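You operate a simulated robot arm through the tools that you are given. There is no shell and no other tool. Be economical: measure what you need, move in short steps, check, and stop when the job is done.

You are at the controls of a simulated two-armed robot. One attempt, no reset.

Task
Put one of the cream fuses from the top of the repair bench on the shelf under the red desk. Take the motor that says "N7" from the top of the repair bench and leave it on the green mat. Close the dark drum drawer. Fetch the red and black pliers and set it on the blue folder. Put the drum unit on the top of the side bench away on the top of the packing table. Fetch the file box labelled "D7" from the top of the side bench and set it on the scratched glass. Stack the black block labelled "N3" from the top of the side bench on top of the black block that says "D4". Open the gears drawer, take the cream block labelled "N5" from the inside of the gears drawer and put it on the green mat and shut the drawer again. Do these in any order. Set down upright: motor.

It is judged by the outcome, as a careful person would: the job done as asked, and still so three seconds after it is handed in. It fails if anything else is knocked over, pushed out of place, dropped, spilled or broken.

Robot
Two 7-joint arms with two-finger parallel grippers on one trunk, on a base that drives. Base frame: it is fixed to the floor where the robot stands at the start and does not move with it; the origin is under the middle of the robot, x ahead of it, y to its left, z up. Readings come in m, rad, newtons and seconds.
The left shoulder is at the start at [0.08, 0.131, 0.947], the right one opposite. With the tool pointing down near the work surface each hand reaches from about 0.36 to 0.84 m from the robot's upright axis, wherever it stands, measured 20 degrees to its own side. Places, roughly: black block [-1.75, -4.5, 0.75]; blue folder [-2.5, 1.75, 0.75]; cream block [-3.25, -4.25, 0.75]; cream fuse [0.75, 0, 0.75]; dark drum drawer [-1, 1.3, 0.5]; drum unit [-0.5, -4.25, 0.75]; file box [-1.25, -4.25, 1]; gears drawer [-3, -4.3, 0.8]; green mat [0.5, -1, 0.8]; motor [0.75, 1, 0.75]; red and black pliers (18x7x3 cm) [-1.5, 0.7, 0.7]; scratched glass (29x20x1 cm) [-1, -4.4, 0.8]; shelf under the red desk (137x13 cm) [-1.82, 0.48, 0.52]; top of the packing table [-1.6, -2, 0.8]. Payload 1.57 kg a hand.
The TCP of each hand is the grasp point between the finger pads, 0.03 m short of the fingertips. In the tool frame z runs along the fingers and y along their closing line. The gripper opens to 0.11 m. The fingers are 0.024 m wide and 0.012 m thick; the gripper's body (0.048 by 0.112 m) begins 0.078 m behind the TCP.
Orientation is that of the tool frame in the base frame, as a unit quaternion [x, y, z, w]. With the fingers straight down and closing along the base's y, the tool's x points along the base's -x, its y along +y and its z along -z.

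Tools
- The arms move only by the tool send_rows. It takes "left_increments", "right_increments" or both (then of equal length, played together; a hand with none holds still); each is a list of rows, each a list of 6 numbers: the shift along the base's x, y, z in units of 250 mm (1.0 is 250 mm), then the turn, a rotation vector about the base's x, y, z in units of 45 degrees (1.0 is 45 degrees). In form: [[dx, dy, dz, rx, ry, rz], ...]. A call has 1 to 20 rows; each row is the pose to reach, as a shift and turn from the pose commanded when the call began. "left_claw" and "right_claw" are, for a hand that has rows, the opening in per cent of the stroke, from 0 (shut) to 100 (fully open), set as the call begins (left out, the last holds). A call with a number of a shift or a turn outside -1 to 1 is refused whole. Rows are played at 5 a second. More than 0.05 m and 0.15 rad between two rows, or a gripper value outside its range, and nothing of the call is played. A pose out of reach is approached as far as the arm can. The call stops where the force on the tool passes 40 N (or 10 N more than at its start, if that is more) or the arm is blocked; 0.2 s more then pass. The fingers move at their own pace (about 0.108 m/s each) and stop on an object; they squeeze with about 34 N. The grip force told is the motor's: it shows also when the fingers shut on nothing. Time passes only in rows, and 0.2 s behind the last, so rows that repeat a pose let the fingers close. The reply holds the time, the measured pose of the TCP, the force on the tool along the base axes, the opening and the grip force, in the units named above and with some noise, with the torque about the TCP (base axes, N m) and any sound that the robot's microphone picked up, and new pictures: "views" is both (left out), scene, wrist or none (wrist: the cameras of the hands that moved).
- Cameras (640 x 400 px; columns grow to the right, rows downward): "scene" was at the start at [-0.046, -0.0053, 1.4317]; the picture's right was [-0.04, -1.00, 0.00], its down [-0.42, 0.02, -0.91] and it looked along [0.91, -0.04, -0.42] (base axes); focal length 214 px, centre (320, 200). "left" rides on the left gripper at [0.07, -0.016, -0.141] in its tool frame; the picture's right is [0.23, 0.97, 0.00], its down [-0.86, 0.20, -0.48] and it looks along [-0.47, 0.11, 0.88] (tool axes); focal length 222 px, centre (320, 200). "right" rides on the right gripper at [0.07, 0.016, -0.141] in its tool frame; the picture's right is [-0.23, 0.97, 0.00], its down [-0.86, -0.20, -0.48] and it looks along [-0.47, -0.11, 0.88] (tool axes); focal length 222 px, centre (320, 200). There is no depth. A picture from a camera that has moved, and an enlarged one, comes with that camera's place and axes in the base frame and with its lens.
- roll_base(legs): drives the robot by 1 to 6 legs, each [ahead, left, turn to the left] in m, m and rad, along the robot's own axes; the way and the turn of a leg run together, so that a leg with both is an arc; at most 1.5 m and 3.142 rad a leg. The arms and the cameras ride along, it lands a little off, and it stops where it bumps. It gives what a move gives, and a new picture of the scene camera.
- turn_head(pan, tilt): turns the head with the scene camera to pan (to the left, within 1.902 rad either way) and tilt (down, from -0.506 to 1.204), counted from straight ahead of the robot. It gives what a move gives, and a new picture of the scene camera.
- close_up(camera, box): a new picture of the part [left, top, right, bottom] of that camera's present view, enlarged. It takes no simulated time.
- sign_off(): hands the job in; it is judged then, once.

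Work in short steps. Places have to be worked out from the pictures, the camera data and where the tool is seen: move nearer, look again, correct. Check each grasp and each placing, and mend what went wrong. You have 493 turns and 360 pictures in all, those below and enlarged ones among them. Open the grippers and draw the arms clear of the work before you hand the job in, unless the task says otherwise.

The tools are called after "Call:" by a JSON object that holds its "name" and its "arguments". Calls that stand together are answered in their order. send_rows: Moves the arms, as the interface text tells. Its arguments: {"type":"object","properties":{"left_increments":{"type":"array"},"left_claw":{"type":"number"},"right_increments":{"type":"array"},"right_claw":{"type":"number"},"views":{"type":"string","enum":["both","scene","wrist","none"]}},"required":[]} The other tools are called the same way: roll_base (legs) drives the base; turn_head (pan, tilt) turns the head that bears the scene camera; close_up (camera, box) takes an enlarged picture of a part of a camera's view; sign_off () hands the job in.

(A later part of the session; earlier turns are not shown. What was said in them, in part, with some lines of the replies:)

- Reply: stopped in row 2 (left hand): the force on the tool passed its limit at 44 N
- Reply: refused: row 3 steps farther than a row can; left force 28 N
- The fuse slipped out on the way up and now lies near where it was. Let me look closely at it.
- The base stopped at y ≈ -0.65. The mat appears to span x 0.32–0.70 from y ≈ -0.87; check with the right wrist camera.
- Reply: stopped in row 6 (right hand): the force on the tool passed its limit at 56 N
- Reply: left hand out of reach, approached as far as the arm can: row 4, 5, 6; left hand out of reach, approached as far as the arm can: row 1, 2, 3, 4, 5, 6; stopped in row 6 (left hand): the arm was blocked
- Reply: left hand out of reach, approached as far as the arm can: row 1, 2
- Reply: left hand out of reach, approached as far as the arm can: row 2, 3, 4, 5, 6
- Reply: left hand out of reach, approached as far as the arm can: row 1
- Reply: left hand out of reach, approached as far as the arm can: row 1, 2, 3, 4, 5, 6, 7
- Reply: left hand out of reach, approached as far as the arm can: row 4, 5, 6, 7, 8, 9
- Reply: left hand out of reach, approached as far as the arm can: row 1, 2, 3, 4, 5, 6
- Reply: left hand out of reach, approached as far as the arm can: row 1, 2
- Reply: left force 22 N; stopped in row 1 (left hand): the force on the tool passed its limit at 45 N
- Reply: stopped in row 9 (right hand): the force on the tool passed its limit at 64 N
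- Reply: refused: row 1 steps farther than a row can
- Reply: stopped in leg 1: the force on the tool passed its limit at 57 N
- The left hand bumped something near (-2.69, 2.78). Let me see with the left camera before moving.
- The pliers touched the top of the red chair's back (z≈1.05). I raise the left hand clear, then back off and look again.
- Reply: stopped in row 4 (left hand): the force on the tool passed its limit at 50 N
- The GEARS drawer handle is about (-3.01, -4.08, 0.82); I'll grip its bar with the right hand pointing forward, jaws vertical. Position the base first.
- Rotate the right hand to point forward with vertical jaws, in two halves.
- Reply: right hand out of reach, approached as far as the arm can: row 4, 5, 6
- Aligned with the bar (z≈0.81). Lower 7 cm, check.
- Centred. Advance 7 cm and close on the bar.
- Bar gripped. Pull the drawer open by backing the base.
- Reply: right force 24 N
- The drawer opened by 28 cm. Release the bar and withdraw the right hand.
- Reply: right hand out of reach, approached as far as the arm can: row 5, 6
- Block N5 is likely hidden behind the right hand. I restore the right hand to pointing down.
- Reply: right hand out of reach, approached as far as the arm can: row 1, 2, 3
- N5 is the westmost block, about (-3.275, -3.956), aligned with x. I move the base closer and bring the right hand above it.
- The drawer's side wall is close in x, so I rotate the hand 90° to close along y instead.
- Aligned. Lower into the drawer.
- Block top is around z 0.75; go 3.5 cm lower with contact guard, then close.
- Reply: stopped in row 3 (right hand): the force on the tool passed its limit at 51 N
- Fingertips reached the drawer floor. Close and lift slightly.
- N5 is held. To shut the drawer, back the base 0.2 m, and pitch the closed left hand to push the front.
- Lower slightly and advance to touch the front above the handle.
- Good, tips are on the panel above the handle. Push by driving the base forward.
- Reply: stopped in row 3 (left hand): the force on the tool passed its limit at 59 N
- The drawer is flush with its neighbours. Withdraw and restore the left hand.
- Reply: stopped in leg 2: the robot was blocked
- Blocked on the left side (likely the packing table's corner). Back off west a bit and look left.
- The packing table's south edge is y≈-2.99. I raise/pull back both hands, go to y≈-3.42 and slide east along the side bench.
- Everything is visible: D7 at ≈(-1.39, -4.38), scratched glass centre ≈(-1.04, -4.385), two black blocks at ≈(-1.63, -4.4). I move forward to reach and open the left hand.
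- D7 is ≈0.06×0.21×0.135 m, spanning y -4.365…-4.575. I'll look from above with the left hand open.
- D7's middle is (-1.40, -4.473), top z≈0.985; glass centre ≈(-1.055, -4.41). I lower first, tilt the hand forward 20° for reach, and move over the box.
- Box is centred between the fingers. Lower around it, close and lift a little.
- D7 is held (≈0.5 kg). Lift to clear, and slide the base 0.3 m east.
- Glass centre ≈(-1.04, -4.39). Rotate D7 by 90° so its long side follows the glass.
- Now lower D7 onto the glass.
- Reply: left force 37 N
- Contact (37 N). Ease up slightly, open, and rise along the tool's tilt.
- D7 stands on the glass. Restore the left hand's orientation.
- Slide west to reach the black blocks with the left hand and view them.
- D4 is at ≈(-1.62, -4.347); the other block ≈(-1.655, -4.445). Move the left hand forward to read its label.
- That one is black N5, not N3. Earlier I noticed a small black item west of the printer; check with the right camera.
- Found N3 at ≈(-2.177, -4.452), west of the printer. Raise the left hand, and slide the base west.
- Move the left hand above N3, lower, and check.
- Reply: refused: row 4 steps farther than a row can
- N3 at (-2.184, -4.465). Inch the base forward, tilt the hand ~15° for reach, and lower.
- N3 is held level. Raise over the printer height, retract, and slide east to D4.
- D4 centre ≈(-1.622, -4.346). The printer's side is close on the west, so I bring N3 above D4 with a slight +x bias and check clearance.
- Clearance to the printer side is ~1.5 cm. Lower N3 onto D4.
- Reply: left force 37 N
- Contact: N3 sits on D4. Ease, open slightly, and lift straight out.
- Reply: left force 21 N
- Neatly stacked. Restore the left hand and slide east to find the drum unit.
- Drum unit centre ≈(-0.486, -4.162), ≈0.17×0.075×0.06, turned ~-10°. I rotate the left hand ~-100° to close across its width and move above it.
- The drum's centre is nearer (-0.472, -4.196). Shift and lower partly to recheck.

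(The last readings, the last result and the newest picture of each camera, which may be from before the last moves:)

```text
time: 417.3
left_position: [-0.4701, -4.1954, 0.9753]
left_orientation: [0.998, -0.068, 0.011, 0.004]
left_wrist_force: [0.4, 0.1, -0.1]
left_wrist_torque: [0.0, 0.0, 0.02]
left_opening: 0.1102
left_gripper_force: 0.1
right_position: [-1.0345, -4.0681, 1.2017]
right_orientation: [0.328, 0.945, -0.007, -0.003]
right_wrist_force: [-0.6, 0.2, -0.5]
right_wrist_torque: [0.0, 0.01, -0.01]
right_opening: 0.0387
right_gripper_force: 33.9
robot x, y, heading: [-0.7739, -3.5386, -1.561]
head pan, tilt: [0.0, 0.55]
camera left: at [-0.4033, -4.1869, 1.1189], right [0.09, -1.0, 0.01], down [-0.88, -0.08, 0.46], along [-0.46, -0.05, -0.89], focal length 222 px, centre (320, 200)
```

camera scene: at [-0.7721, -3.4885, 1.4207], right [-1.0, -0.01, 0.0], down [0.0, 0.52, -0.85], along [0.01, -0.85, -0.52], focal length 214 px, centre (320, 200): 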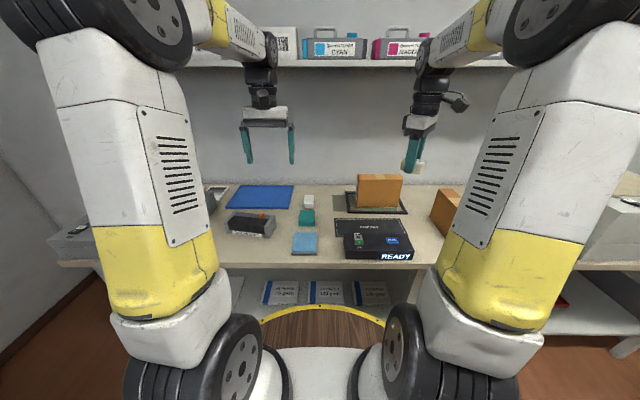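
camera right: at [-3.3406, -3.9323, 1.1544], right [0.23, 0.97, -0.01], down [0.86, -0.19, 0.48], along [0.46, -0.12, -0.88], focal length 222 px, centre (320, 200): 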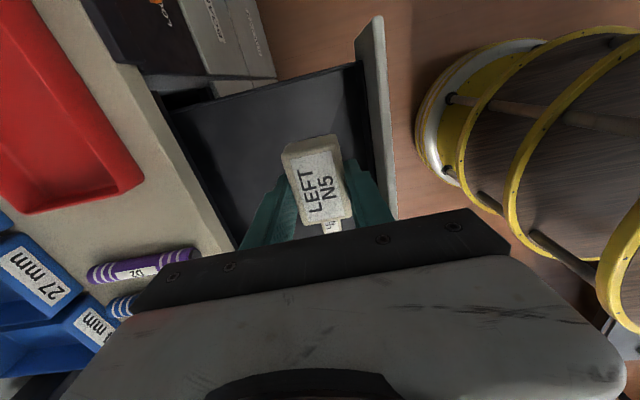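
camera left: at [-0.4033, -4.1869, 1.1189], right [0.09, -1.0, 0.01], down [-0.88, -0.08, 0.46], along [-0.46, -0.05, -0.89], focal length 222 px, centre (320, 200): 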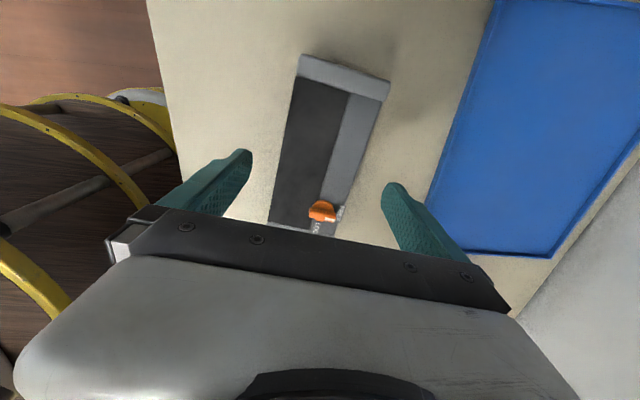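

Centred. Lower, grip and lift slightly.

Call:
{"name": "send_rows", "arguments": {"left_increments": [[0.03, 0, -0.12, 0, 0, 0], [0.03, 0, -0.24, 0, 0, 0], [0.03, 0, -0.32, 0, 0, 0], [0.03, 0, -0.355, 0, 0, 0], [0.03, 0, -0.355, 0, 0, 0]], "views": "wrist"}}

Call:
{"name": "send_rows", "arguments": {"left_increments": [[0, 0, 0, 0, 0, 0], [0, 0, 0, 0, 0, 0], [0, 0, 0, 0, 0, 0]], "left_claw": 0, "views": "none"}}

Call:
{"name": "send_rows", "arguments": {"left_increments": [[0, 0, 0.08, 0, 0, 0], [0, 0, 0.18, 0, 0, 0], [0, 0, 0.3, 0, 0, 0], [0, 0, 0.3, 0, 0, 0]], "views": "wrist"}}

```text
time: 418.5
left_position: [-0.4628, -4.195, 0.8865]
left_orientation: [0.998, -0.069, 0.011, 0.004]
left_wrist_force: [0.0, -0.1, -0.1]
left_wrist_torque: [-0.02, -0.01, 0.0]
left_opening: 0.1099
left_gripper_force: 0.1
right_position: [-1.032, -4.0688, 1.2012]
right_orientation: [0.328, 0.945, -0.007, -0.003]
right_wrist_force: [-0.2, -0.2, 0.1]
right_wrist_torque: [-0.02, -0.03, 0.02]
right_opening: 0.0389
right_gripper_force: 34.5
robot x, y, heading: [-0.7709, -3.5364, -1.563]
head pan, tilt: [0.0, 0.55]
camera left: at [-0.3959, -4.1881, 1.0292], right [0.09, -1.0, 0.01], down [-0.88, -0.08, 0.46], along [-0.46, -0.05, -0.89], focal length 222 px, centre (320, 200)
```

left: 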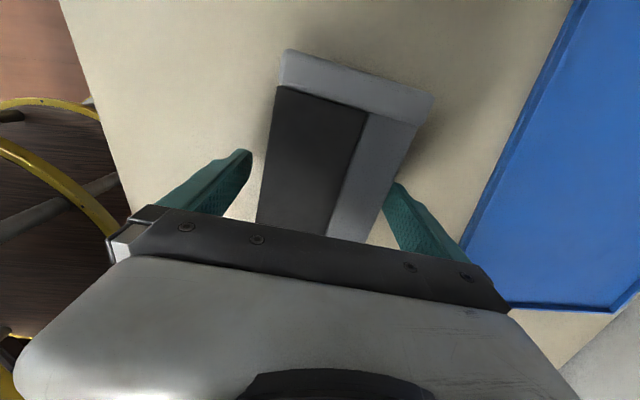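

```text
time: 419.3
left_position: [-0.4638, -4.1971, 0.8864]
left_orientation: [0.998, -0.068, 0.011, 0.004]
left_wrist_force: [-0.3, -1.2, -0.9]
left_wrist_torque: [0.13, -0.1, -0.11]
left_opening: 0.0854
left_gripper_force: 33.7
right_position: [-1.033, -4.0682, 1.2018]
right_orientation: [0.328, 0.945, -0.008, -0.003]
right_wrist_force: [-0.8, 0.1, -0.7]
right_wrist_torque: [-0.01, 0.0, 0.0]
right_opening: 0.039
right_gripper_force: 33.9
robot x, y, heading: [-0.7724, -3.537, -1.563]
head pan, tilt: [0.0, 0.55]
```

```text
time: 420.3
left_position: [-0.4627, -4.1966, 0.9605]
left_orientation: [0.998, -0.068, 0.011, 0.004]
left_wrist_force: [0.0, 0.0, -4.1]
left_wrist_torque: [-0.02, -0.07, 0.02]
left_opening: 0.0852
left_gripper_force: 33.8
right_position: [-1.0342, -4.0684, 1.2019]
right_orientation: [0.328, 0.945, -0.007, -0.004]
right_wrist_force: [0.2, 0.3, -1.1]
right_wrist_torque: [0.01, 0.05, 0.01]
right_opening: 0.0388
right_gripper_force: 34.5
robot x, y, heading: [-0.7744, -3.5333, -1.561]
head pan, tilt: [0.0, 0.55]
camera left: at [-0.3956, -4.189, 1.1038], right [0.09, -1.0, 0.01], down [-0.88, -0.08, 0.46], along [-0.46, -0.05, -0.89], focal length 222 px, centre (320, 200)
```

left: 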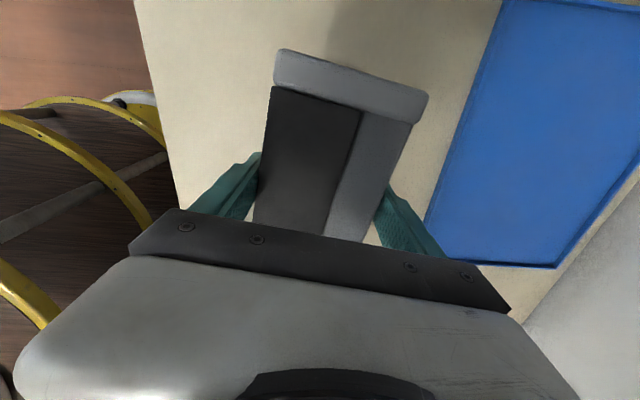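

The drum unit is held. Raise and retract it, then drive around the east end to the north side of the packing table.

Call:
{"name": "send_rows", "arguments": {"left_increments": [[0, 0.05, 0.15, 0, 0, 0.1], [-0.02, 0.1, 0.3, 0, 0, 0.25], [-0.04, 0.18, 0.45, 0, 0, 0.4], [-0.06, 0.26, 0.6, 0, 0, 0.55], [-0.08, 0.34, 0.72, 0, 0, 0.7], [-0.1, 0.42, 0.84, 0, 0, 0.85], [-0.12, 0.52, 0.94, 0, 0, 1.0]], "views": "none"}}

Call:
{"name": "roll_base", "arguments": {"legs": [[-0.1, 0.4, 0], [-1.25, 0, 0], [-1.2, 0, 0]]}}

```text
time: 421.9
left_position: [-0.4922, -4.0667, 1.1947]
left_orientation: [0.947, 0.32, 0.012, -0.001]
left_wrist_force: [0.0, -0.7, -4.1]
left_wrist_torque: [0.08, -0.06, 0.0]
left_opening: 0.0853
left_gripper_force: 34.1
right_position: [-1.0333, -4.0677, 1.2011]
right_orientation: [0.328, 0.945, -0.008, -0.004]
right_wrist_force: [-0.1, -1.1, -0.4]
right_wrist_torque: [0.03, -0.01, -0.01]
right_opening: 0.0386
right_gripper_force: 34.6
robot x, y, heading: [-0.7717, -3.5367, -1.564]
head pan, tilt: [0.0, 0.55]
```

```text
time: 436.1
left_position: [-0.1099, -1.5031, 1.1943]
left_orientation: [0.945, 0.327, 0.012, -0.001]
left_wrist_force: [-0.3, 0.7, -3.7]
left_wrist_torque: [0.02, -0.06, -0.02]
left_opening: 0.085
left_gripper_force: 33.7
right_position: [-0.6502, -1.5123, 1.2021]
right_orientation: [0.32, 0.947, -0.007, -0.003]
right_wrist_force: [0.2, -0.4, -0.8]
right_wrist_torque: [0.02, 0.01, 0.03]
right_opening: 0.039
right_gripper_force: 33.7
robot x, y, heading: [-0.399, -0.9768, -1.548]
head pan, tilt: [0.0, 0.55]
camera scene: at [-0.3977, -0.9293, 1.4208], right [-1.0, -0.02, 0.0], down [-0.01, 0.52, -0.85], along [0.02, -0.85, -0.52], focal length 214 px, centre (320, 200)
```

scene: 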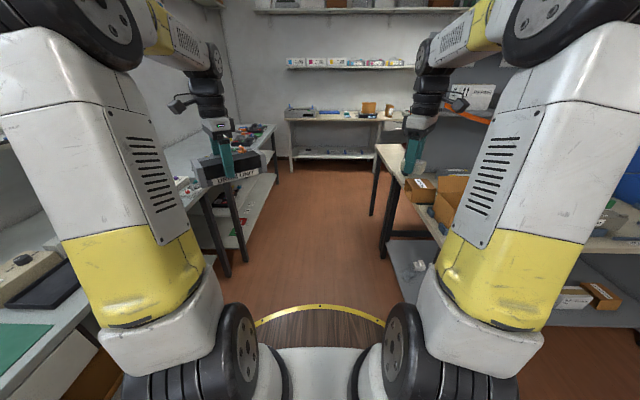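

I'm next to the green mat, so place N5 first: turn east and approach the mat.

Call:
{"name": "roll_base", "arguments": {"legs": [[-0.1, 0, 0], [0, 0, 1.548], [0.25, 0, 0]]}}

Call:
{"name": "close_up", "arguments": {"camera": "right", "box": [0, 0, 640, 400]}}

```text
time: 442.4
left_position: [0.3816, -0.6045, 1.1952]
left_orientation: [0.449, 0.894, 0.007, -0.009]
left_wrist_force: [0.0, -0.4, -4.6]
left_wrist_torque: [0.06, 0.01, 0.0]
left_opening: 0.085
left_gripper_force: 33.9
right_position: [0.3761, -1.1461, 1.2015]
right_orientation: [-0.433, 0.901, -0.007, 0.003]
right_wrist_force: [0.6, 1.1, -1.3]
right_wrist_torque: [0.02, 0.01, 0.01]
right_opening: 0.0387
right_gripper_force: 33.9
robot x, y, heading: [-0.1496, -0.8811, -0.003]
head pan, tilt: [0.0, 0.55]
camera scene: at [-0.1993, -0.882, 1.4207], right [0.0, -1.0, 0.0], down [-0.52, 0.0, -0.85], along [0.85, 0.0, -0.52], focal length 214 px, centre (320, 200)
```

scene: 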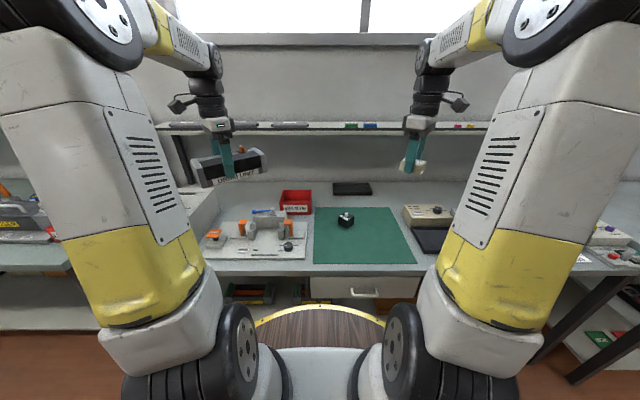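

```text
1.00 times, centred on (320, 200) of right (not enlarged: the box is as wide or as high as the picture)
camera zoom: at [0.3199, -1.1889, 1.343], right [-0.62, 0.79, -0.02], down [0.69, 0.55, 0.48], along [0.39, 0.29, -0.88], focal length 222 px, centre (320, 200)
```

zoom: 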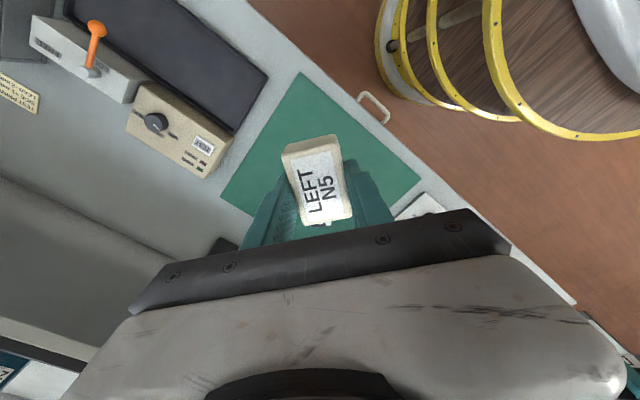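

Mat spans x 0.345–0.70, y -0.857…-1.235; motor stands at (0.57,-1.0). Place N5 at (0.44,-1.12).

Call:
{"name": "send_rows", "arguments": {"right_increments": [[0.1, 0.04, -0.1, 0, 0, 0], [0.2, 0.08, -0.25, 0, 0, 0], [0.256, 0.1, -0.42, 0, 0, 0], [0.256, 0.1, -0.6, 0, 0, 0], [0.256, 0.1, -0.8, 0, 0, 0], [0.256, 0.1, -1.0, 0, 0, 0]], "views": "none"}}

Call:
{"name": "send_rows", "arguments": {"right_increments": [[0, 0, -0.15, 0, 0, 0], [0, 0, -0.25, 0, 0, 0], [0, 0, -0.3, 0, 0, 0], [0, 0, -0.33, 0, 0, 0], [0, 0, -0.35, 0, 0, 0], [0, 0, -0.365, 0, 0, 0], [0, 0, -0.38, 0, 0, 0], [0, 0, -0.395, 0, 0, 0], [0, 0, -0.41, 0, 0, 0], [0, 0, -0.425, 0, 0, 0]], "views": "wrist"}}

```text
time: 443.8
left_position: [0.3819, -0.6057, 1.1952]
left_orientation: [0.449, 0.893, 0.008, -0.009]
left_wrist_force: [-0.3, 0.3, -4.6]
left_wrist_torque: [0.04, 0.03, -0.02]
left_opening: 0.0846
left_gripper_force: 33.9
right_position: [0.4452, -1.1205, 0.9477]
right_orientation: [-0.432, 0.902, -0.007, 0.003]
right_wrist_force: [-0.1, -0.5, 0.9]
right_wrist_torque: [0.01, -0.06, -0.01]
right_opening: 0.0389
right_gripper_force: 33.8
robot x, y, heading: [-0.1527, -0.8818, -0.007]
head pan, tilt: [0.0, 0.55]
```

```text
time: 445.8
left_position: [0.3804, -0.6053, 1.1939]
left_orientation: [0.449, 0.893, 0.007, -0.01]
left_wrist_force: [0.5, 0.3, -4.3]
left_wrist_torque: [0.07, 0.08, -0.04]
left_opening: 0.0848
left_gripper_force: 34.1
right_position: [0.4418, -1.1216, 0.8533]
right_orientation: [-0.432, 0.902, -0.009, 0.004]
right_wrist_force: [-5.2, 0.9, 11.9]
right_wrist_torque: [0.12, 0.39, -0.01]
right_opening: 0.039
right_gripper_force: 33.9
robot x, y, heading: [-0.1518, -0.8786, -0.001]
head pan, tilt: [0.0, 0.55]
stopped in row 9 (right hand): the force on the tool passed its limit at 48 N (the readings are from after the stop); the commanded pose is now the measured one
camera right: at [0.3841, -1.1638, 0.9952], right [-0.62, 0.79, -0.02], down [0.68, 0.55, 0.48], along [0.39, 0.28, -0.88], focal length 222 px, centre (320, 200)
```

right: 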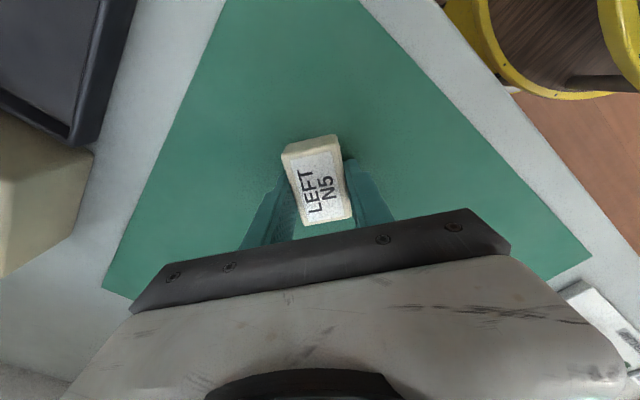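

Contact. Release and lift.

Call:
{"name": "send_rows", "arguments": {"right_increments": [[0, 0, 0.008, 0, 0, 0], [0, 0, 0.008, 0, 0, 0], [0, 0, 0.008, 0, 0, 0], [0, 0, 0.15, 0, 0, 0], [0, 0, 0.32, 0, 0, 0], [0, 0, 0.5, 0, 0, 0], [-0.05, 0, 0.68, 0, 0, 0], [-0.1, 0, 0.86, 0, 0, 0], [-0.15, 0, 1.0, 0, 0, 0]], "right_claw": 65, "views": "wrist"}}

Call:
{"name": "close_up", "arguments": {"camera": "scene", "box": [260, 160, 460, 285]}}

```text
time: 447.8
left_position: [0.3809, -0.6052, 1.1953]
left_orientation: [0.449, 0.893, 0.007, -0.01]
left_wrist_force: [-0.4, -0.8, -4.9]
left_wrist_torque: [0.06, 0.09, -0.01]
left_opening: 0.0845
left_gripper_force: 34.2
right_position: [0.4062, -1.1219, 1.1027]
right_orientation: [-0.433, 0.901, -0.009, 0.003]
right_wrist_force: [0.1, 0.1, -0.8]
right_wrist_torque: [0.02, 0.03, 0.02]
right_opening: 0.0715
right_gripper_force: 0.0
robot x, y, heading: [-0.1514, -0.8832, -0.004]
head pan, tilt: [0.0, 0.55]
camera right: at [0.3484, -1.1654, 1.2432], right [-0.62, 0.79, -0.02], down [0.68, 0.55, 0.48], along [0.39, 0.28, -0.88], focal length 222 px, centre (320, 200)
```

right: 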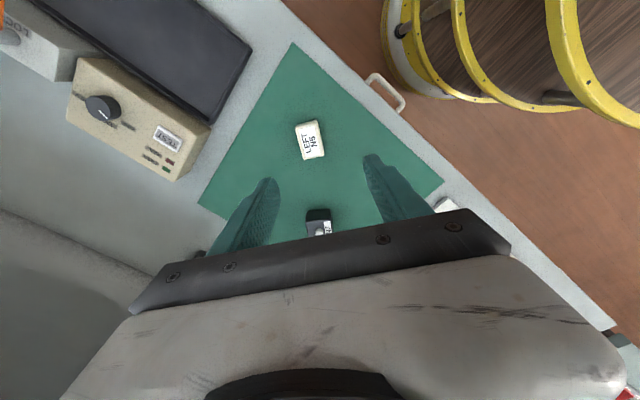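

```text
3.20 times, centred on (360, 222) of scene
camera zoom: at [-0.1989, -0.882, 1.4208], right [0.0, -1.0, 0.0], down [-0.52, 0.0, -0.85], along [0.85, 0.0, -0.52], focal length 686 px, centre (192, 128)
```

zoom: 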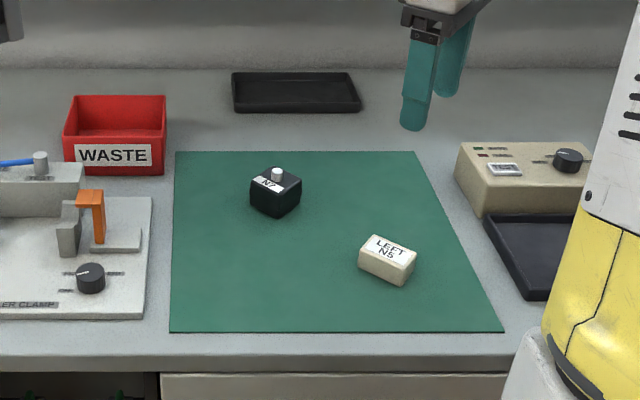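

Both items are on the mat. Now turn to the packing table with the drum unit.

Call:
{"name": "send_rows", "arguments": {"right_increments": [[-0.1, 0.03, 0.1, 0, 0, -0.15], [-0.2, 0.06, 0.2, 0, 0, -0.3], [-0.25, 0.1, 0.3, 0, 0, -0.45], [-0.25, 0.1, 0.35, 0, 0, -0.6], [-0.25, 0.1, 0.4, 0, 0, -0.75], [-0.25, 0.1, 0.4, 0, 0, -0.9], [-0.25, 0.1, 0.4, 0, 0, -1.0]], "right_claw": 100, "views": "none"}}

Call:
{"name": "roll_base", "arguments": {"legs": [[-0.3, 0, 0], [0, 0, -1.57], [0, -0.9, 0]]}}

Call:
{"name": "close_up", "arguments": {"camera": "scene", "box": [160, 120, 480, 320]}}

```text
time: 449.4
left_position: [0.3804, -0.6049, 1.1944]
left_orientation: [0.448, 0.894, 0.007, -0.01]
left_wrist_force: [-0.1, 0.4, -4.2]
left_wrist_torque: [0.06, 0.07, 0.0]
left_opening: 0.0849
left_gripper_force: 34.3
right_position: [0.3427, -1.0972, 1.2023]
right_orientation: [-0.052, 0.999, -0.01, 0.0]
right_wrist_force: [0.7, -0.1, 0.3]
right_wrist_torque: [-0.02, -0.02, 0.02]
right_opening: 0.1099
right_gripper_force: 0.1
robot x, y, heading: [-0.1505, -0.8737, -0.001]
head pan, tilt: [0.0, 0.55]
```

```text
time: 459.6
left_position: [-1.0737, -1.4142, 1.1932]
left_orientation: [0.948, 0.319, 0.012, -0.001]
left_wrist_force: [0.0, -0.2, -4.2]
left_wrist_torque: [0.06, -0.05, 0.02]
left_opening: 0.0848
left_gripper_force: 34.3
right_position: [-1.5652, -1.3806, 1.2025]
right_orientation: [0.664, 0.747, -0.007, -0.006]
right_wrist_force: [0.4, -0.3, -0.5]
right_wrist_torque: [0.04, 0.0, 0.0]
right_opening: 0.1098
right_gripper_force: 0.2
robot x, y, heading: [-1.3549, -0.8878, -1.561]
head pan, tilt: [0.0, 0.55]
camera scene: at [-1.3532, -0.8364, 1.4208], right [-1.0, -0.01, 0.0], down [0.0, 0.52, -0.85], along [0.01, -0.85, -0.52], focal length 214 px, centre (320, 200)
```

scene: 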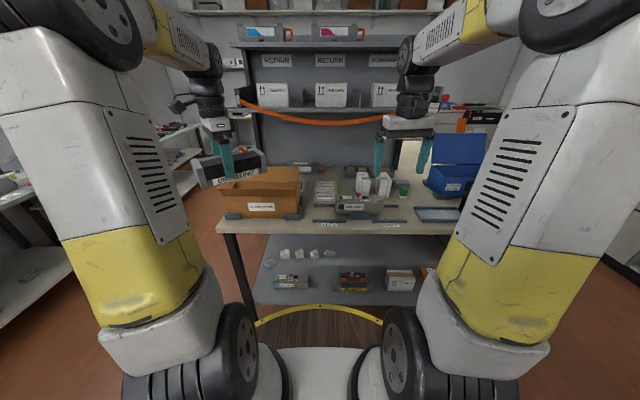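

```text
2.00 times, centred on (320, 220) of scene
camera zoom: at [-1.3532, -0.8364, 1.4208], right [-1.0, -0.01, 0.0], down [0.0, 0.52, -0.85], along [0.01, -0.85, -0.52], focal length 429 px, centre (320, 160)
```

zoom: 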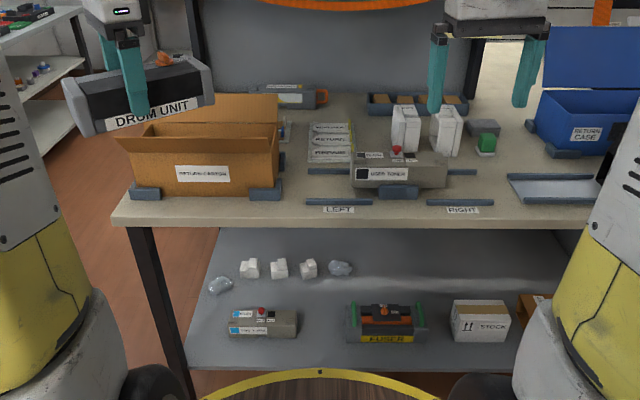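

The table is busy in the middle; move west to see the west end.

Call:
{"name": "roll_base", "arguments": {"legs": [[0.0, -0.65, 0]]}}

Call:
{"name": "close_up", "arguments": {"camera": "scene", "box": [120, 120, 480, 320]}}

```text
time: 463.3
left_position: [-1.7254, -1.4201, 1.1954]
left_orientation: [0.947, 0.32, 0.012, -0.001]
left_wrist_force: [-0.1, -0.1, -5.0]
left_wrist_torque: [0.07, -0.06, 0.01]
left_opening: 0.0849
left_gripper_force: 34.0
right_position: [-2.2168, -1.3855, 1.2021]
right_orientation: [0.664, 0.747, -0.006, -0.007]
right_wrist_force: [-0.2, -1.1, -0.3]
right_wrist_torque: [0.0, -0.01, 0.02]
right_opening: 0.11
right_gripper_force: 0.1
robot x, y, heading: [-2.0057, -0.8885, -1.56]
head pan, tilt: [0.0, 0.55]
camera scene: at [-2.0056, -0.8423, 1.4208], right [-1.0, -0.01, 0.0], down [0.0, 0.52, -0.85], along [0.01, -0.85, -0.52], focal length 214 px, centre (320, 200)
```

scene: 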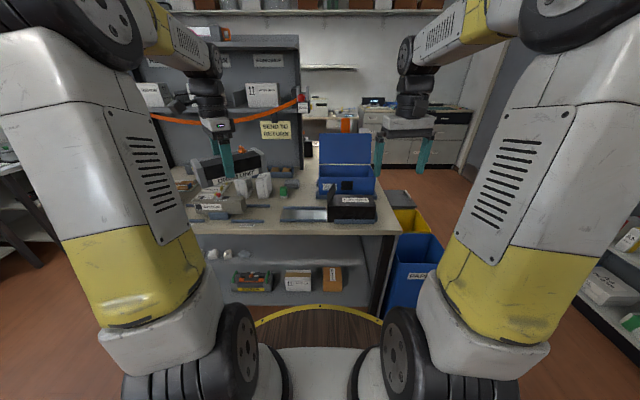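

```text
1.78 times, centred on (300, 220) of scene
camera zoom: at [-2.0056, -0.8423, 1.4208], right [-1.0, -0.01, 0.0], down [0.0, 0.52, -0.85], along [0.01, -0.85, -0.52], focal length 381 px, centre (356, 164)
```

zoom: 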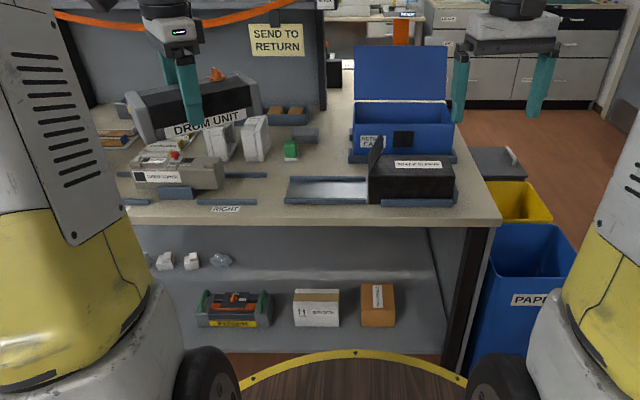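

There's a free rectangle x -1.80…-1.97, y -1.75…-1.98 between the green item and the blue case. I'll place the drum there with its long side along y. Move the base closer.

Call:
{"name": "roll_base", "arguments": {"legs": [[0.25, -0.06, 0]]}}

Call:
{"name": "send_rows", "arguments": {"left_increments": [[-0.02, 0, 0.05, 0, 0, 0.15], [-0.04, 0, 0.08, 0, 0, 0.3], [-0.06, 0, 0.08, 0, 0, 0.45], [-0.08, 0, 0.08, 0, 0, 0.6], [-0.1, 0, 0.08, 0, 0, 0.75], [-0.12, 0, 0.08, 0, 0, 0.9], [-0.14, 0, 0.08, 0, 0, 1.0]], "views": "none"}}

Call:
{"name": "send_rows", "arguments": {"left_increments": [[-0.04, -0.05, 0, 0, 0, 0.15], [-0.06, -0.12, 0, 0, 0, 0.17]], "views": "both"}}

```text
time: 465.1
left_position: [-1.7852, -1.6766, 1.1951]
left_orientation: [0.948, 0.317, 0.012, -0.001]
left_wrist_force: [-0.2, 0.5, -4.4]
left_wrist_torque: [0.08, -0.07, -0.01]
left_opening: 0.0849
left_gripper_force: 34.1
right_position: [-2.2775, -1.6388, 1.2029]
right_orientation: [0.666, 0.746, -0.007, -0.008]
right_wrist_force: [-0.1, 0.4, 0.3]
right_wrist_torque: [0.0, -0.02, -0.01]
right_opening: 0.1101
right_gripper_force: 0.1
robot x, y, heading: [-2.0634, -1.1446, -1.57]
head pan, tilt: [0.0, 0.55]
camera scene: at [-2.0628, -1.0971, 1.4207], right [-1.0, 0.0, 0.0], down [0.0, 0.52, -0.85], along [0.0, -0.85, -0.52], focal length 214 px, centre (320, 200)
```

scene: 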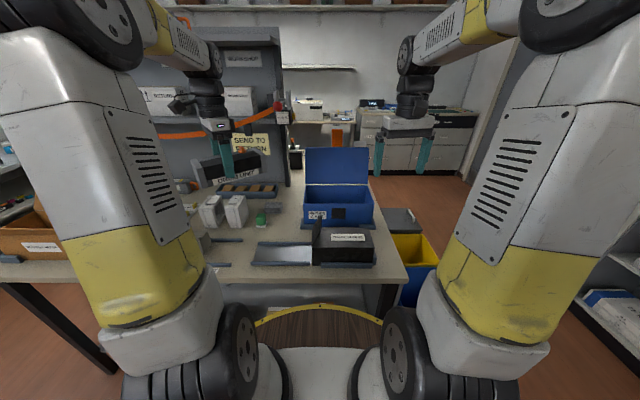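

```text
time: 466.8
left_position: [-1.8202, -1.6755, 1.2147]
left_orientation: [0.753, 0.657, 0.01, -0.007]
left_wrist_force: [-0.2, -0.4, -4.1]
left_wrist_torque: [0.09, 0.02, -0.04]
left_opening: 0.0849
left_gripper_force: 34.4
right_position: [-2.2772, -1.6405, 1.2023]
right_orientation: [0.666, 0.746, -0.007, -0.007]
right_wrist_force: [0.0, 0.1, 0.5]
right_wrist_torque: [0.0, -0.04, -0.01]
right_opening: 0.1101
right_gripper_force: 0.1
robot x, y, heading: [-2.0646, -1.145, -1.566]
head pan, tilt: [0.0, 0.55]
```

```text
time: 467.4
left_position: [-1.8353, -1.7061, 1.2148]
left_orientation: [0.709, 0.705, 0.011, -0.006]
left_wrist_force: [0.2, 0.5, -4.4]
left_wrist_torque: [0.05, 0.02, -0.02]
left_opening: 0.0849
left_gripper_force: 34.0
right_position: [-2.2778, -1.6398, 1.2025]
right_orientation: [0.664, 0.747, -0.007, -0.007]
right_wrist_force: [-0.9, -0.2, 0.0]
right_wrist_torque: [-0.04, 0.01, 0.04]
right_opening: 0.1099
right_gripper_force: 0.1
robot x, y, heading: [-2.0645, -1.1464, -1.565]
head pan, tilt: [0.0, 0.55]
camera scene: at [-2.0628, -1.097, 1.4207], right [-1.0, 0.0, 0.0], down [0.0, 0.52, -0.85], along [0.0, -0.85, -0.52], focal length 214 px, centre (320, 200)
camera left: at [-1.8528, -1.6393, 1.3581], right [0.98, 0.22, 0.01], down [0.19, -0.87, 0.46], along [0.11, -0.45, -0.89], focal length 222 px, centre (320, 200)
```

scene: 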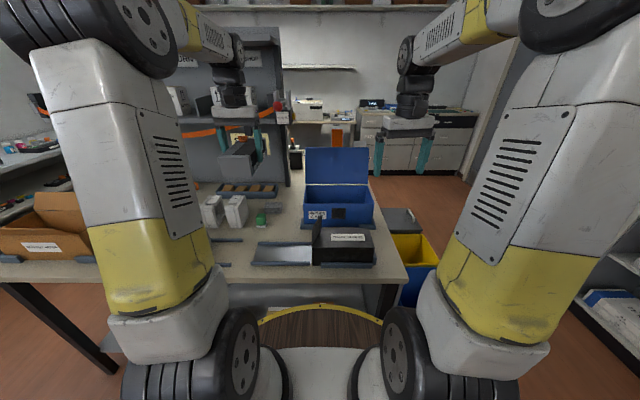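
left: 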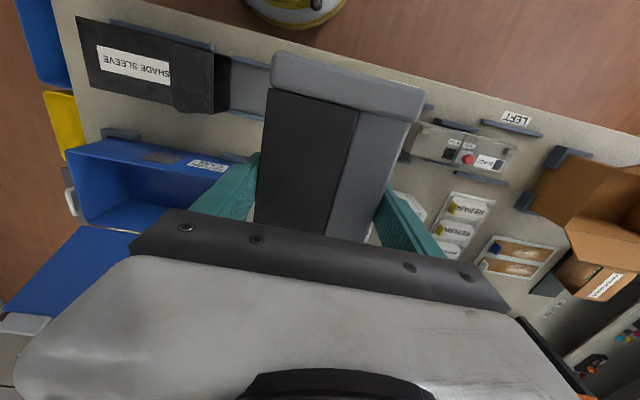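

Call:
{"name": "close_up", "arguments": {"camera": "scene", "box": [200, 150, 400, 275]}}

```text
3.20 times, centred on (300, 212) of scene
camera zoom: at [-2.0628, -1.097, 1.4207], right [-1.0, 0.0, 0.0], down [0.0, 0.52, -0.85], along [0.0, -0.85, -0.52], focal length 686 px, centre (384, 160)
```

zoom: 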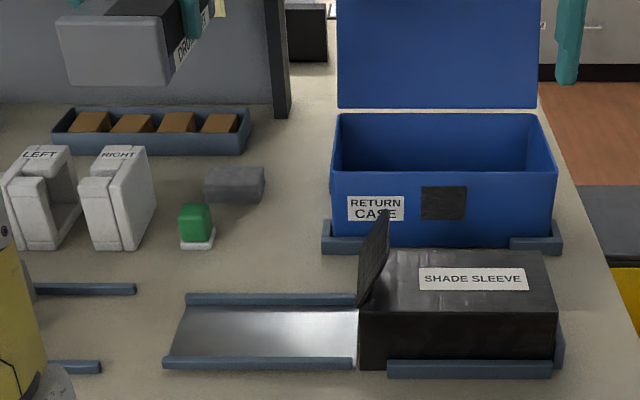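

The pocket is X -1.833…-1.978, Y -1.755…-1.95; the drum fits at X≈-1.908, Y≈-1.848. Bring it above and lower partway.

Call:
{"name": "send_rows", "arguments": {"left_increments": [[-0.07, -0.12, -0.05, 0, 0, 0], [-0.14, -0.24, -0.1, 0, 0, 0], [-0.21, -0.36, -0.18, 0, 0, 0], [-0.28, -0.48, -0.28, 0, 0, 0], [-0.295, -0.536, -0.42, 0, 0, 0], [-0.295, -0.536, -0.58, 0, 0, 0], [-0.295, -0.536, -0.74, 0, 0, 0], [-0.295, -0.536, -0.86, 0, 0, 0], [-0.295, -0.536, -0.86, 0, 0, 0]], "views": "both"}}

Call:
{"name": "close_up", "arguments": {"camera": "scene", "box": [200, 150, 400, 275]}}

```text
time: 469.4
left_position: [-1.9087, -1.8398, 1.0005]
left_orientation: [0.71, 0.704, 0.011, -0.006]
left_wrist_force: [-0.1, -0.1, -4.6]
left_wrist_torque: [0.09, -0.01, 0.0]
left_opening: 0.0847
left_gripper_force: 34.0
right_position: [-2.2764, -1.6406, 1.2017]
right_orientation: [0.666, 0.746, -0.006, -0.007]
right_wrist_force: [0.6, 0.0, 0.1]
right_wrist_torque: [0.0, 0.0, 0.02]
right_opening: 0.1101
right_gripper_force: 0.2
robot x, y, heading: [-2.0652, -1.1416, -1.568]
head pan, tilt: [0.0, 0.55]
camera scene: at [-2.0629, -1.0974, 1.4208], right [-1.0, 0.0, 0.0], down [0.0, 0.52, -0.85], along [0.0, -0.85, -0.52], focal length 214 px, centre (320, 200)
camera left: at [-1.9258, -1.7739, 1.143], right [0.98, 0.22, 0.01], down [0.19, -0.87, 0.46], along [0.11, -0.45, -0.89], focal length 222 px, centre (320, 200)
```

scene: 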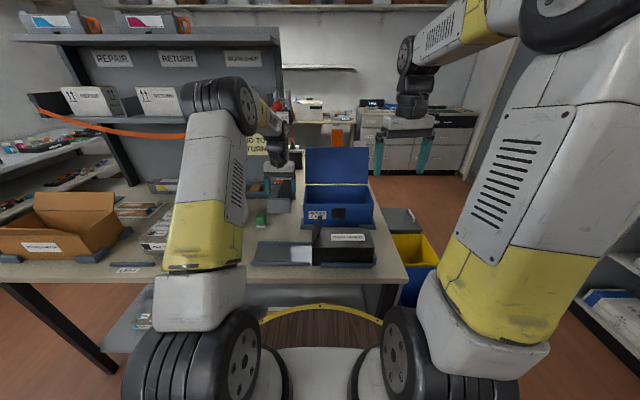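
left: 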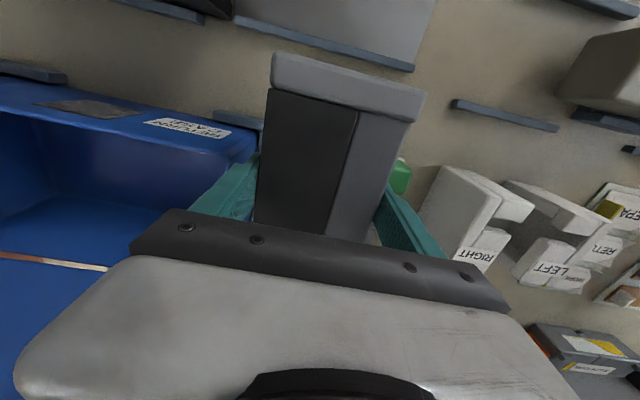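

```text
3.20 times, centred on (300, 212) of scene
camera zoom: at [-2.0629, -1.0974, 1.4208], right [-1.0, 0.0, 0.0], down [0.0, 0.52, -0.85], along [0.0, -0.85, -0.52], focal length 686 px, centre (384, 160)
```

zoom: 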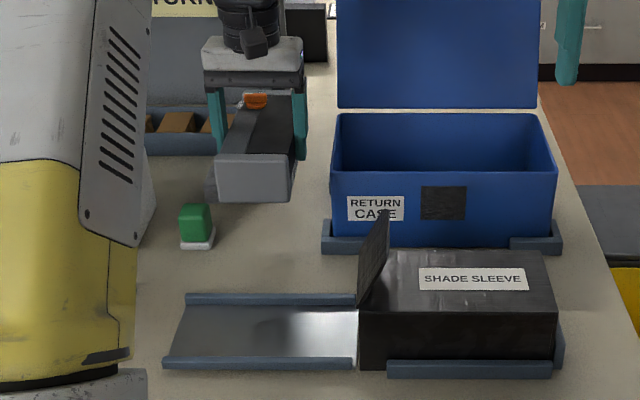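

Adjust 1 cm east for equal clearances and lower further.

Call:
{"name": "send_rows", "arguments": {"left_increments": [[0.045, -0.012, 0, 0, 0, 0], [0.045, -0.012, -0.12, 0, 0, 0], [0.045, -0.012, -0.24, 0, 0, 0], [0.045, -0.012, -0.36, 0, 0, 0], [0.045, -0.012, -0.36, 0, 0, 0]], "views": "wrist"}}

Call:
{"name": "close_up", "arguments": {"camera": "scene", "box": [240, 160, 360, 245]}}

```text
time: 470.6
left_position: [-1.8963, -1.8423, 0.9123]
left_orientation: [0.709, 0.705, 0.01, -0.007]
left_wrist_force: [-0.4, 0.9, -4.4]
left_wrist_torque: [0.07, 0.0, 0.02]
left_opening: 0.0849
left_gripper_force: 33.7
right_position: [-2.2775, -1.6401, 1.203]
right_orientation: [0.665, 0.746, -0.006, -0.007]
right_wrist_force: [0.2, 0.1, -0.7]
right_wrist_torque: [0.02, 0.0, 0.03]
right_opening: 0.1098
right_gripper_force: 0.1
robot x, y, heading: [-2.0639, -1.1478, -1.568]
head pan, tilt: [0.0, 0.55]
camera left: at [-1.9136, -1.7748, 1.0548], right [0.98, 0.22, 0.01], down [0.19, -0.87, 0.46], along [0.11, -0.45, -0.89], focal length 222 px, centre (320, 200)
```

left: 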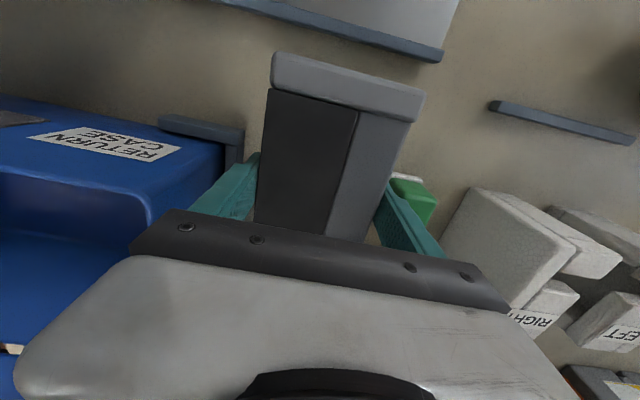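

```text
4.71 times, centred on (300, 202) of scene
camera zoom: at [-2.0629, -1.0973, 1.4208], right [-1.0, 0.0, 0.0], down [0.0, 0.52, -0.85], along [0.0, -0.85, -0.52], focal length 1009 px, centre (414, 188)
```

zoom: 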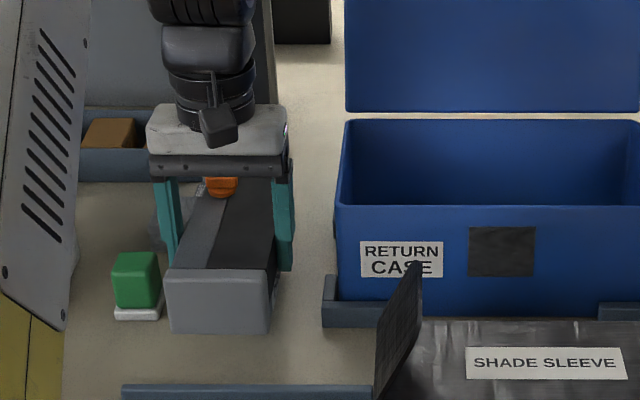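

Clearances look right (shift 4 mm west). Lower slowly to contact.

Call:
{"name": "send_rows", "arguments": {"left_increments": [[-0.016, -0.01, -0.08, 0, 0, 0], [-0.016, -0.01, -0.15, 0, 0, 0], [-0.016, -0.01, -0.18, 0, 0, 0], [-0.016, -0.01, -0.2, 0, 0, 0], [-0.016, -0.01, -0.215, 0, 0, 0], [-0.016, -0.01, -0.23, 0, 0, 0], [-0.016, -0.01, -0.245, 0, 0, 0], [-0.016, -0.01, -0.26, 0, 0, 0]], "views": "wrist"}}

Call:
{"name": "close_up", "arguments": {"camera": "scene", "box": [240, 160, 360, 245]}}

```text
time: 471.3
left_position: [-1.9008, -1.8468, 0.8745]
left_orientation: [0.709, 0.706, 0.006, -0.004]
left_wrist_force: [-0.1, 3.3, 8.5]
left_wrist_torque: [-0.14, 0.02, 0.21]
left_opening: 0.0852
left_gripper_force: 34.2
right_position: [-2.2781, -1.6397, 1.2027]
right_orientation: [0.665, 0.747, -0.007, -0.007]
right_wrist_force: [-0.2, 0.5, -0.3]
right_wrist_torque: [-0.03, 0.0, 0.01]
right_opening: 0.11
right_gripper_force: 0.0
robot x, y, heading: [-2.0629, -1.1447, -1.567]
head pan, tilt: [0.0, 0.55]
stopped in row 3 (left hand): the force on the tool passed its limit at 58 N (the readings are from after the stop); the commanded pose is now the measured one
camera left: at [-1.9181, -1.7791, 1.0175], right [0.97, 0.22, 0.01], down [0.19, -0.86, 0.47], along [0.11, -0.46, -0.88], focal length 222 px, centre (320, 200)
```

left: 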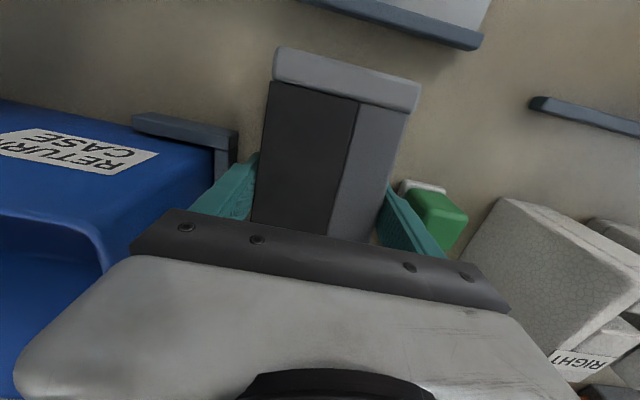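

```text
4.71 times, centred on (300, 202) of scene
camera zoom: at [-2.063, -1.0964, 1.4207], right [-1.0, 0.0, 0.0], down [0.0, 0.52, -0.85], along [0.0, -0.85, -0.52], focal length 1009 px, centre (414, 188)
```

zoom: 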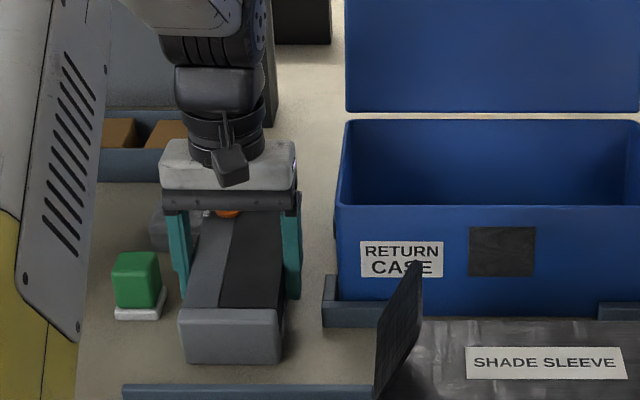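

Drum touches down (table z≈0.838), but its rear end may be close to the grey block. I lift a bit, shift 1.3 cm forward (+y) and set down again.

Call:
{"name": "send_rows", "arguments": {"left_increments": [[0, 0.01, 0.03, 0, 0, 0], [0, 0.03, 0.05, 0, 0, 0], [0, 0.052, 0.05, 0, 0, 0], [0, 0.052, 0.03, 0, 0, 0], [0, 0.052, 0.015, 0, 0, 0], [0, 0.052, 0.005, 0, 0, 0], [0, 0.052, -0.005, 0, 0, 0], [0, 0.052, -0.015, 0, 0, 0]], "views": "wrist"}}

Call:
{"name": "close_up", "arguments": {"camera": "scene", "box": [240, 160, 360, 245]}}

```text
time: 473.1
left_position: [-1.9007, -1.835, 0.8714]
left_orientation: [0.708, 0.706, 0.005, -0.003]
left_wrist_force: [-0.3, -6.1, 13.5]
left_wrist_torque: [1.05, 0.77, 0.32]
left_opening: 0.085
left_gripper_force: 34.1
right_position: [-2.2775, -1.6394, 1.2023]
right_orientation: [0.666, 0.746, -0.007, -0.008]
right_wrist_force: [-0.4, -0.2, -0.1]
right_wrist_torque: [-0.02, -0.02, -0.02]
right_opening: 0.1101
right_gripper_force: 0.1
robot x, y, heading: [-2.0682, -1.1515, -1.567]
head pan, tilt: [0.0, 0.55]
camera left: at [-1.9178, -1.7674, 1.0131], right [0.97, 0.22, 0.01], down [0.19, -0.86, 0.47], along [0.11, -0.46, -0.88], focal length 222 px, centre (320, 200)
```

left: 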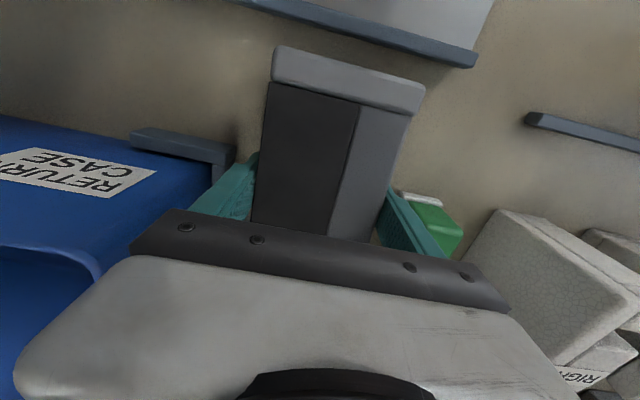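

```text
4.71 times, centred on (300, 202) of scene
camera zoom: at [-2.063, -1.0971, 1.4207], right [-1.0, 0.0, 0.0], down [0.0, 0.52, -0.85], along [0.0, -0.85, -0.52], focal length 1009 px, centre (414, 188)
```

zoom: 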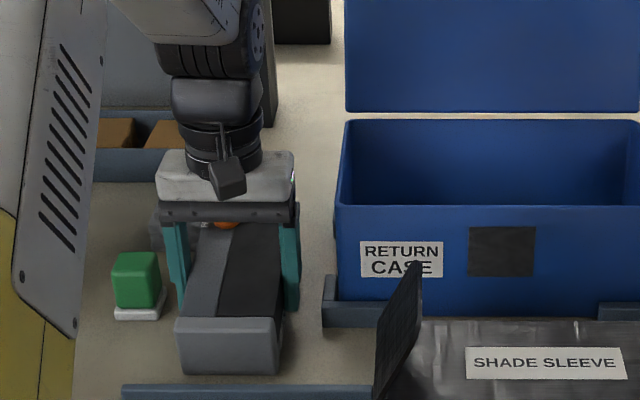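

Down on the table. Open just a little and lift straight up.

Call:
{"name": "send_rows", "arguments": {"left_increments": [[0, 0, 0.005, 0, 0, 0], [0, 0, 0.005, 0, 0, 0], [0, 0, 0.005, 0, 0, 0], [0, 0, 0.1, 0, 0, 0], [0, 0, 0.22, 0, 0, 0], [0, 0, 0.38, 0, 0, 0], [0, 0.03, 0.56, 0, 0, 0], [0, 0.06, 0.74, 0, 0, 0], [0, 0.1, 0.92, 0, 0, 0]], "left_claw": 85, "views": "both"}}

Call:
{"name": "close_up", "arguments": {"camera": "scene", "box": [200, 150, 400, 275]}}

```text
time: 475.1
left_position: [-1.9011, -1.807, 1.0982]
left_orientation: [0.709, 0.705, 0.008, -0.004]
left_wrist_force: [0.8, -0.2, -1.0]
left_wrist_torque: [0.05, -0.03, 0.0]
left_opening: 0.0934
left_gripper_force: 0.0
right_position: [-2.276, -1.6396, 1.203]
right_orientation: [0.665, 0.747, -0.007, -0.007]
right_wrist_force: [-0.2, 0.5, -0.7]
right_wrist_torque: [0.04, -0.04, 0.01]
right_opening: 0.1097
right_gripper_force: 0.0
robot x, y, heading: [-2.0657, -1.1456, -1.566]
head pan, tilt: [0.0, 0.55]
camera scene: at [-2.0629, -1.0974, 1.4208], right [-1.0, 0.0, 0.0], down [0.0, 0.52, -0.85], along [0.0, -0.85, -0.52], focal length 214 px, centre (320, 200)
camera left: at [-1.9179, -1.7403, 1.2407], right [0.97, 0.22, 0.01], down [0.19, -0.86, 0.47], along [0.11, -0.45, -0.89], focal length 222 px, centre (320, 200)
```

scene: 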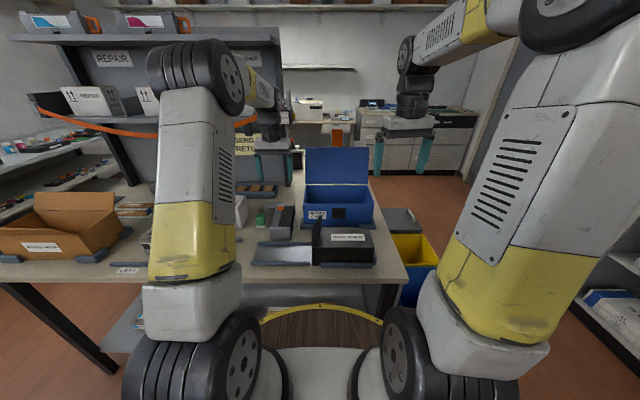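
left: 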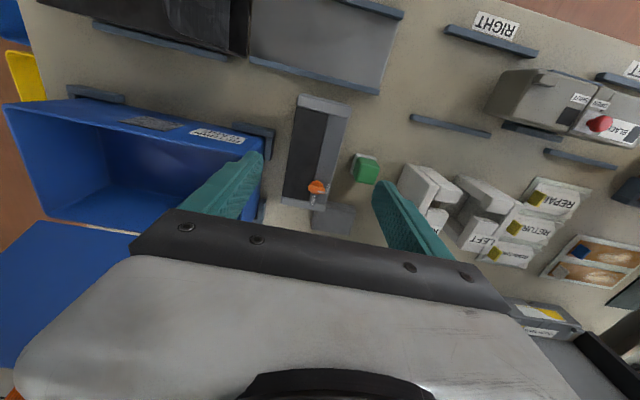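

```text
3.20 times, centred on (300, 212) of scene
camera zoom: at [-2.0629, -1.0974, 1.4208], right [-1.0, 0.0, 0.0], down [0.0, 0.52, -0.85], along [0.0, -0.85, -0.52], focal length 686 px, centre (384, 160)
```

zoom: 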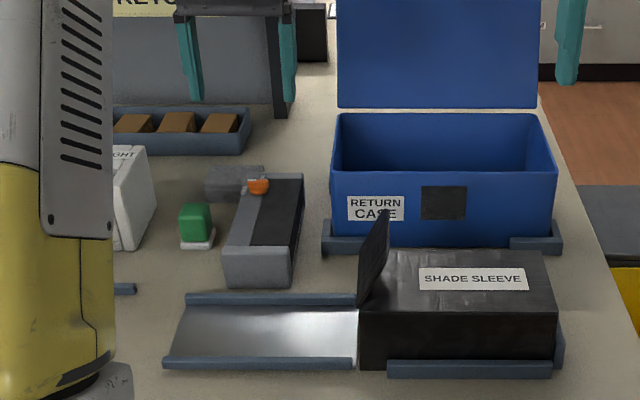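

The drum unit stands on the packing table with the neighbours undisturbed. Retract the left arm, open both grippers, and back away.

Call:
{"name": "send_rows", "arguments": {"left_increments": [[0, 0.12, 0.12, 0, 0, 0], [0, 0.26, 0.22, 0, 0, 0], [0, 0.42, 0.3, 0, 0, 0], [0, 0.58, 0.36, 0, 0, 0], [0, 0.72, 0.4, 0, 0, 0]], "left_claw": 100, "views": "none"}}

Call:
{"name": "roll_base", "arguments": {"legs": [[-0.35, 0, 0]]}}

Call:
{"name": "close_up", "arguments": {"camera": "scene", "box": [200, 140, 440, 290]}}

```text
time: 476.3
left_position: [-1.9003, -1.6289, 1.1991]
left_orientation: [0.709, 0.705, 0.008, -0.004]
left_wrist_force: [-0.4, 0.1, -0.1]
left_wrist_torque: [0.01, 0.0, -0.02]
left_opening: 0.1099
left_gripper_force: 0.1
right_position: [-2.2774, -1.6405, 1.2026]
right_orientation: [0.666, 0.746, -0.006, -0.007]
right_wrist_force: [-0.1, -0.4, 0.0]
right_wrist_torque: [0.03, 0.0, -0.04]
right_opening: 0.1101
right_gripper_force: 0.0
robot x, y, heading: [-2.0662, -1.1454, -1.566]
head pan, tilt: [0.0, 0.55]
```

```text
time: 478.6
left_position: [-1.8989, -1.2843, 1.1984]
left_orientation: [0.706, 0.708, 0.008, -0.004]
left_wrist_force: [0.5, 0.1, -1.0]
left_wrist_torque: [0.0, 0.03, -0.04]
left_opening: 0.1097
left_gripper_force: 0.0
right_position: [-2.2753, -1.2987, 1.2029]
right_orientation: [0.663, 0.749, -0.008, -0.007]
right_wrist_force: [0.2, 0.1, 0.2]
right_wrist_torque: [0.01, 0.03, -0.01]
right_opening: 0.1101
right_gripper_force: 0.2
robot x, y, heading: [-2.0675, -0.8021, -1.56]
head pan, tilt: [0.0, 0.55]
camera scene: at [-2.0662, -0.7538, 1.4208], right [-1.0, -0.01, 0.0], down [-0.01, 0.52, -0.85], along [0.01, -0.85, -0.52], focal length 214 px, centre (320, 200)
```

scene: 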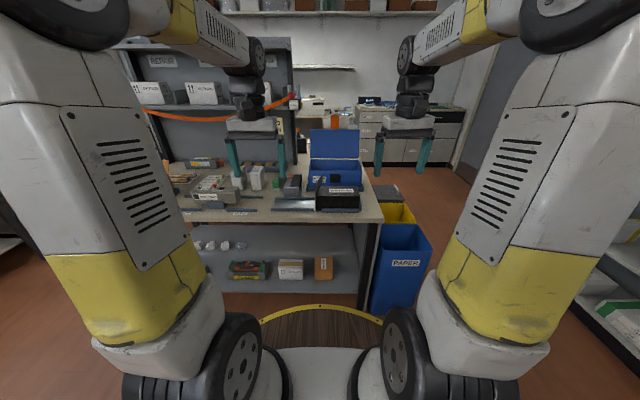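

```text
2.67 times, centred on (320, 215) of scene
camera zoom: at [-2.0662, -0.7538, 1.4208], right [-1.0, -0.01, 0.0], down [-0.01, 0.52, -0.85], along [0.01, -0.85, -0.52], focal length 572 px, centre (320, 160)
```

zoom: 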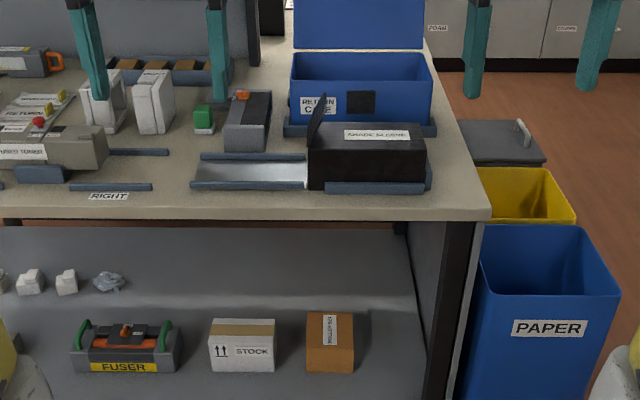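

All tasks are done, the grippers are open and the arms are clear, so I hand the job in.

Call:
{"name": "sign_off", "arguments": {}}

```text
The job is handed in.
```

I finished all eight parts and handed the job in, but I bumped a few things on the way.

- **Fuse:** the N4 fuse slipped and tipped over on the repair bench on the first grasp. I picked the same one up again, and it now stands on end on the shelf.
- **Red chair:** the pliers hit its backrest, with a peak of about 57 N. The chair looked to be in place afterwards, but I can't rule out a small shift.
- **Packing table:** the base was stopped on its left side next to the table's south corner. I backed off and drove around, and saw nothing moved.
- **Drum unit:** it sits in a tight gap between the green item and the blue return case. Its end came close to the grey block there, which still looks unmoved.

The motor is upright on the green mat, and both drawers are closed flush.
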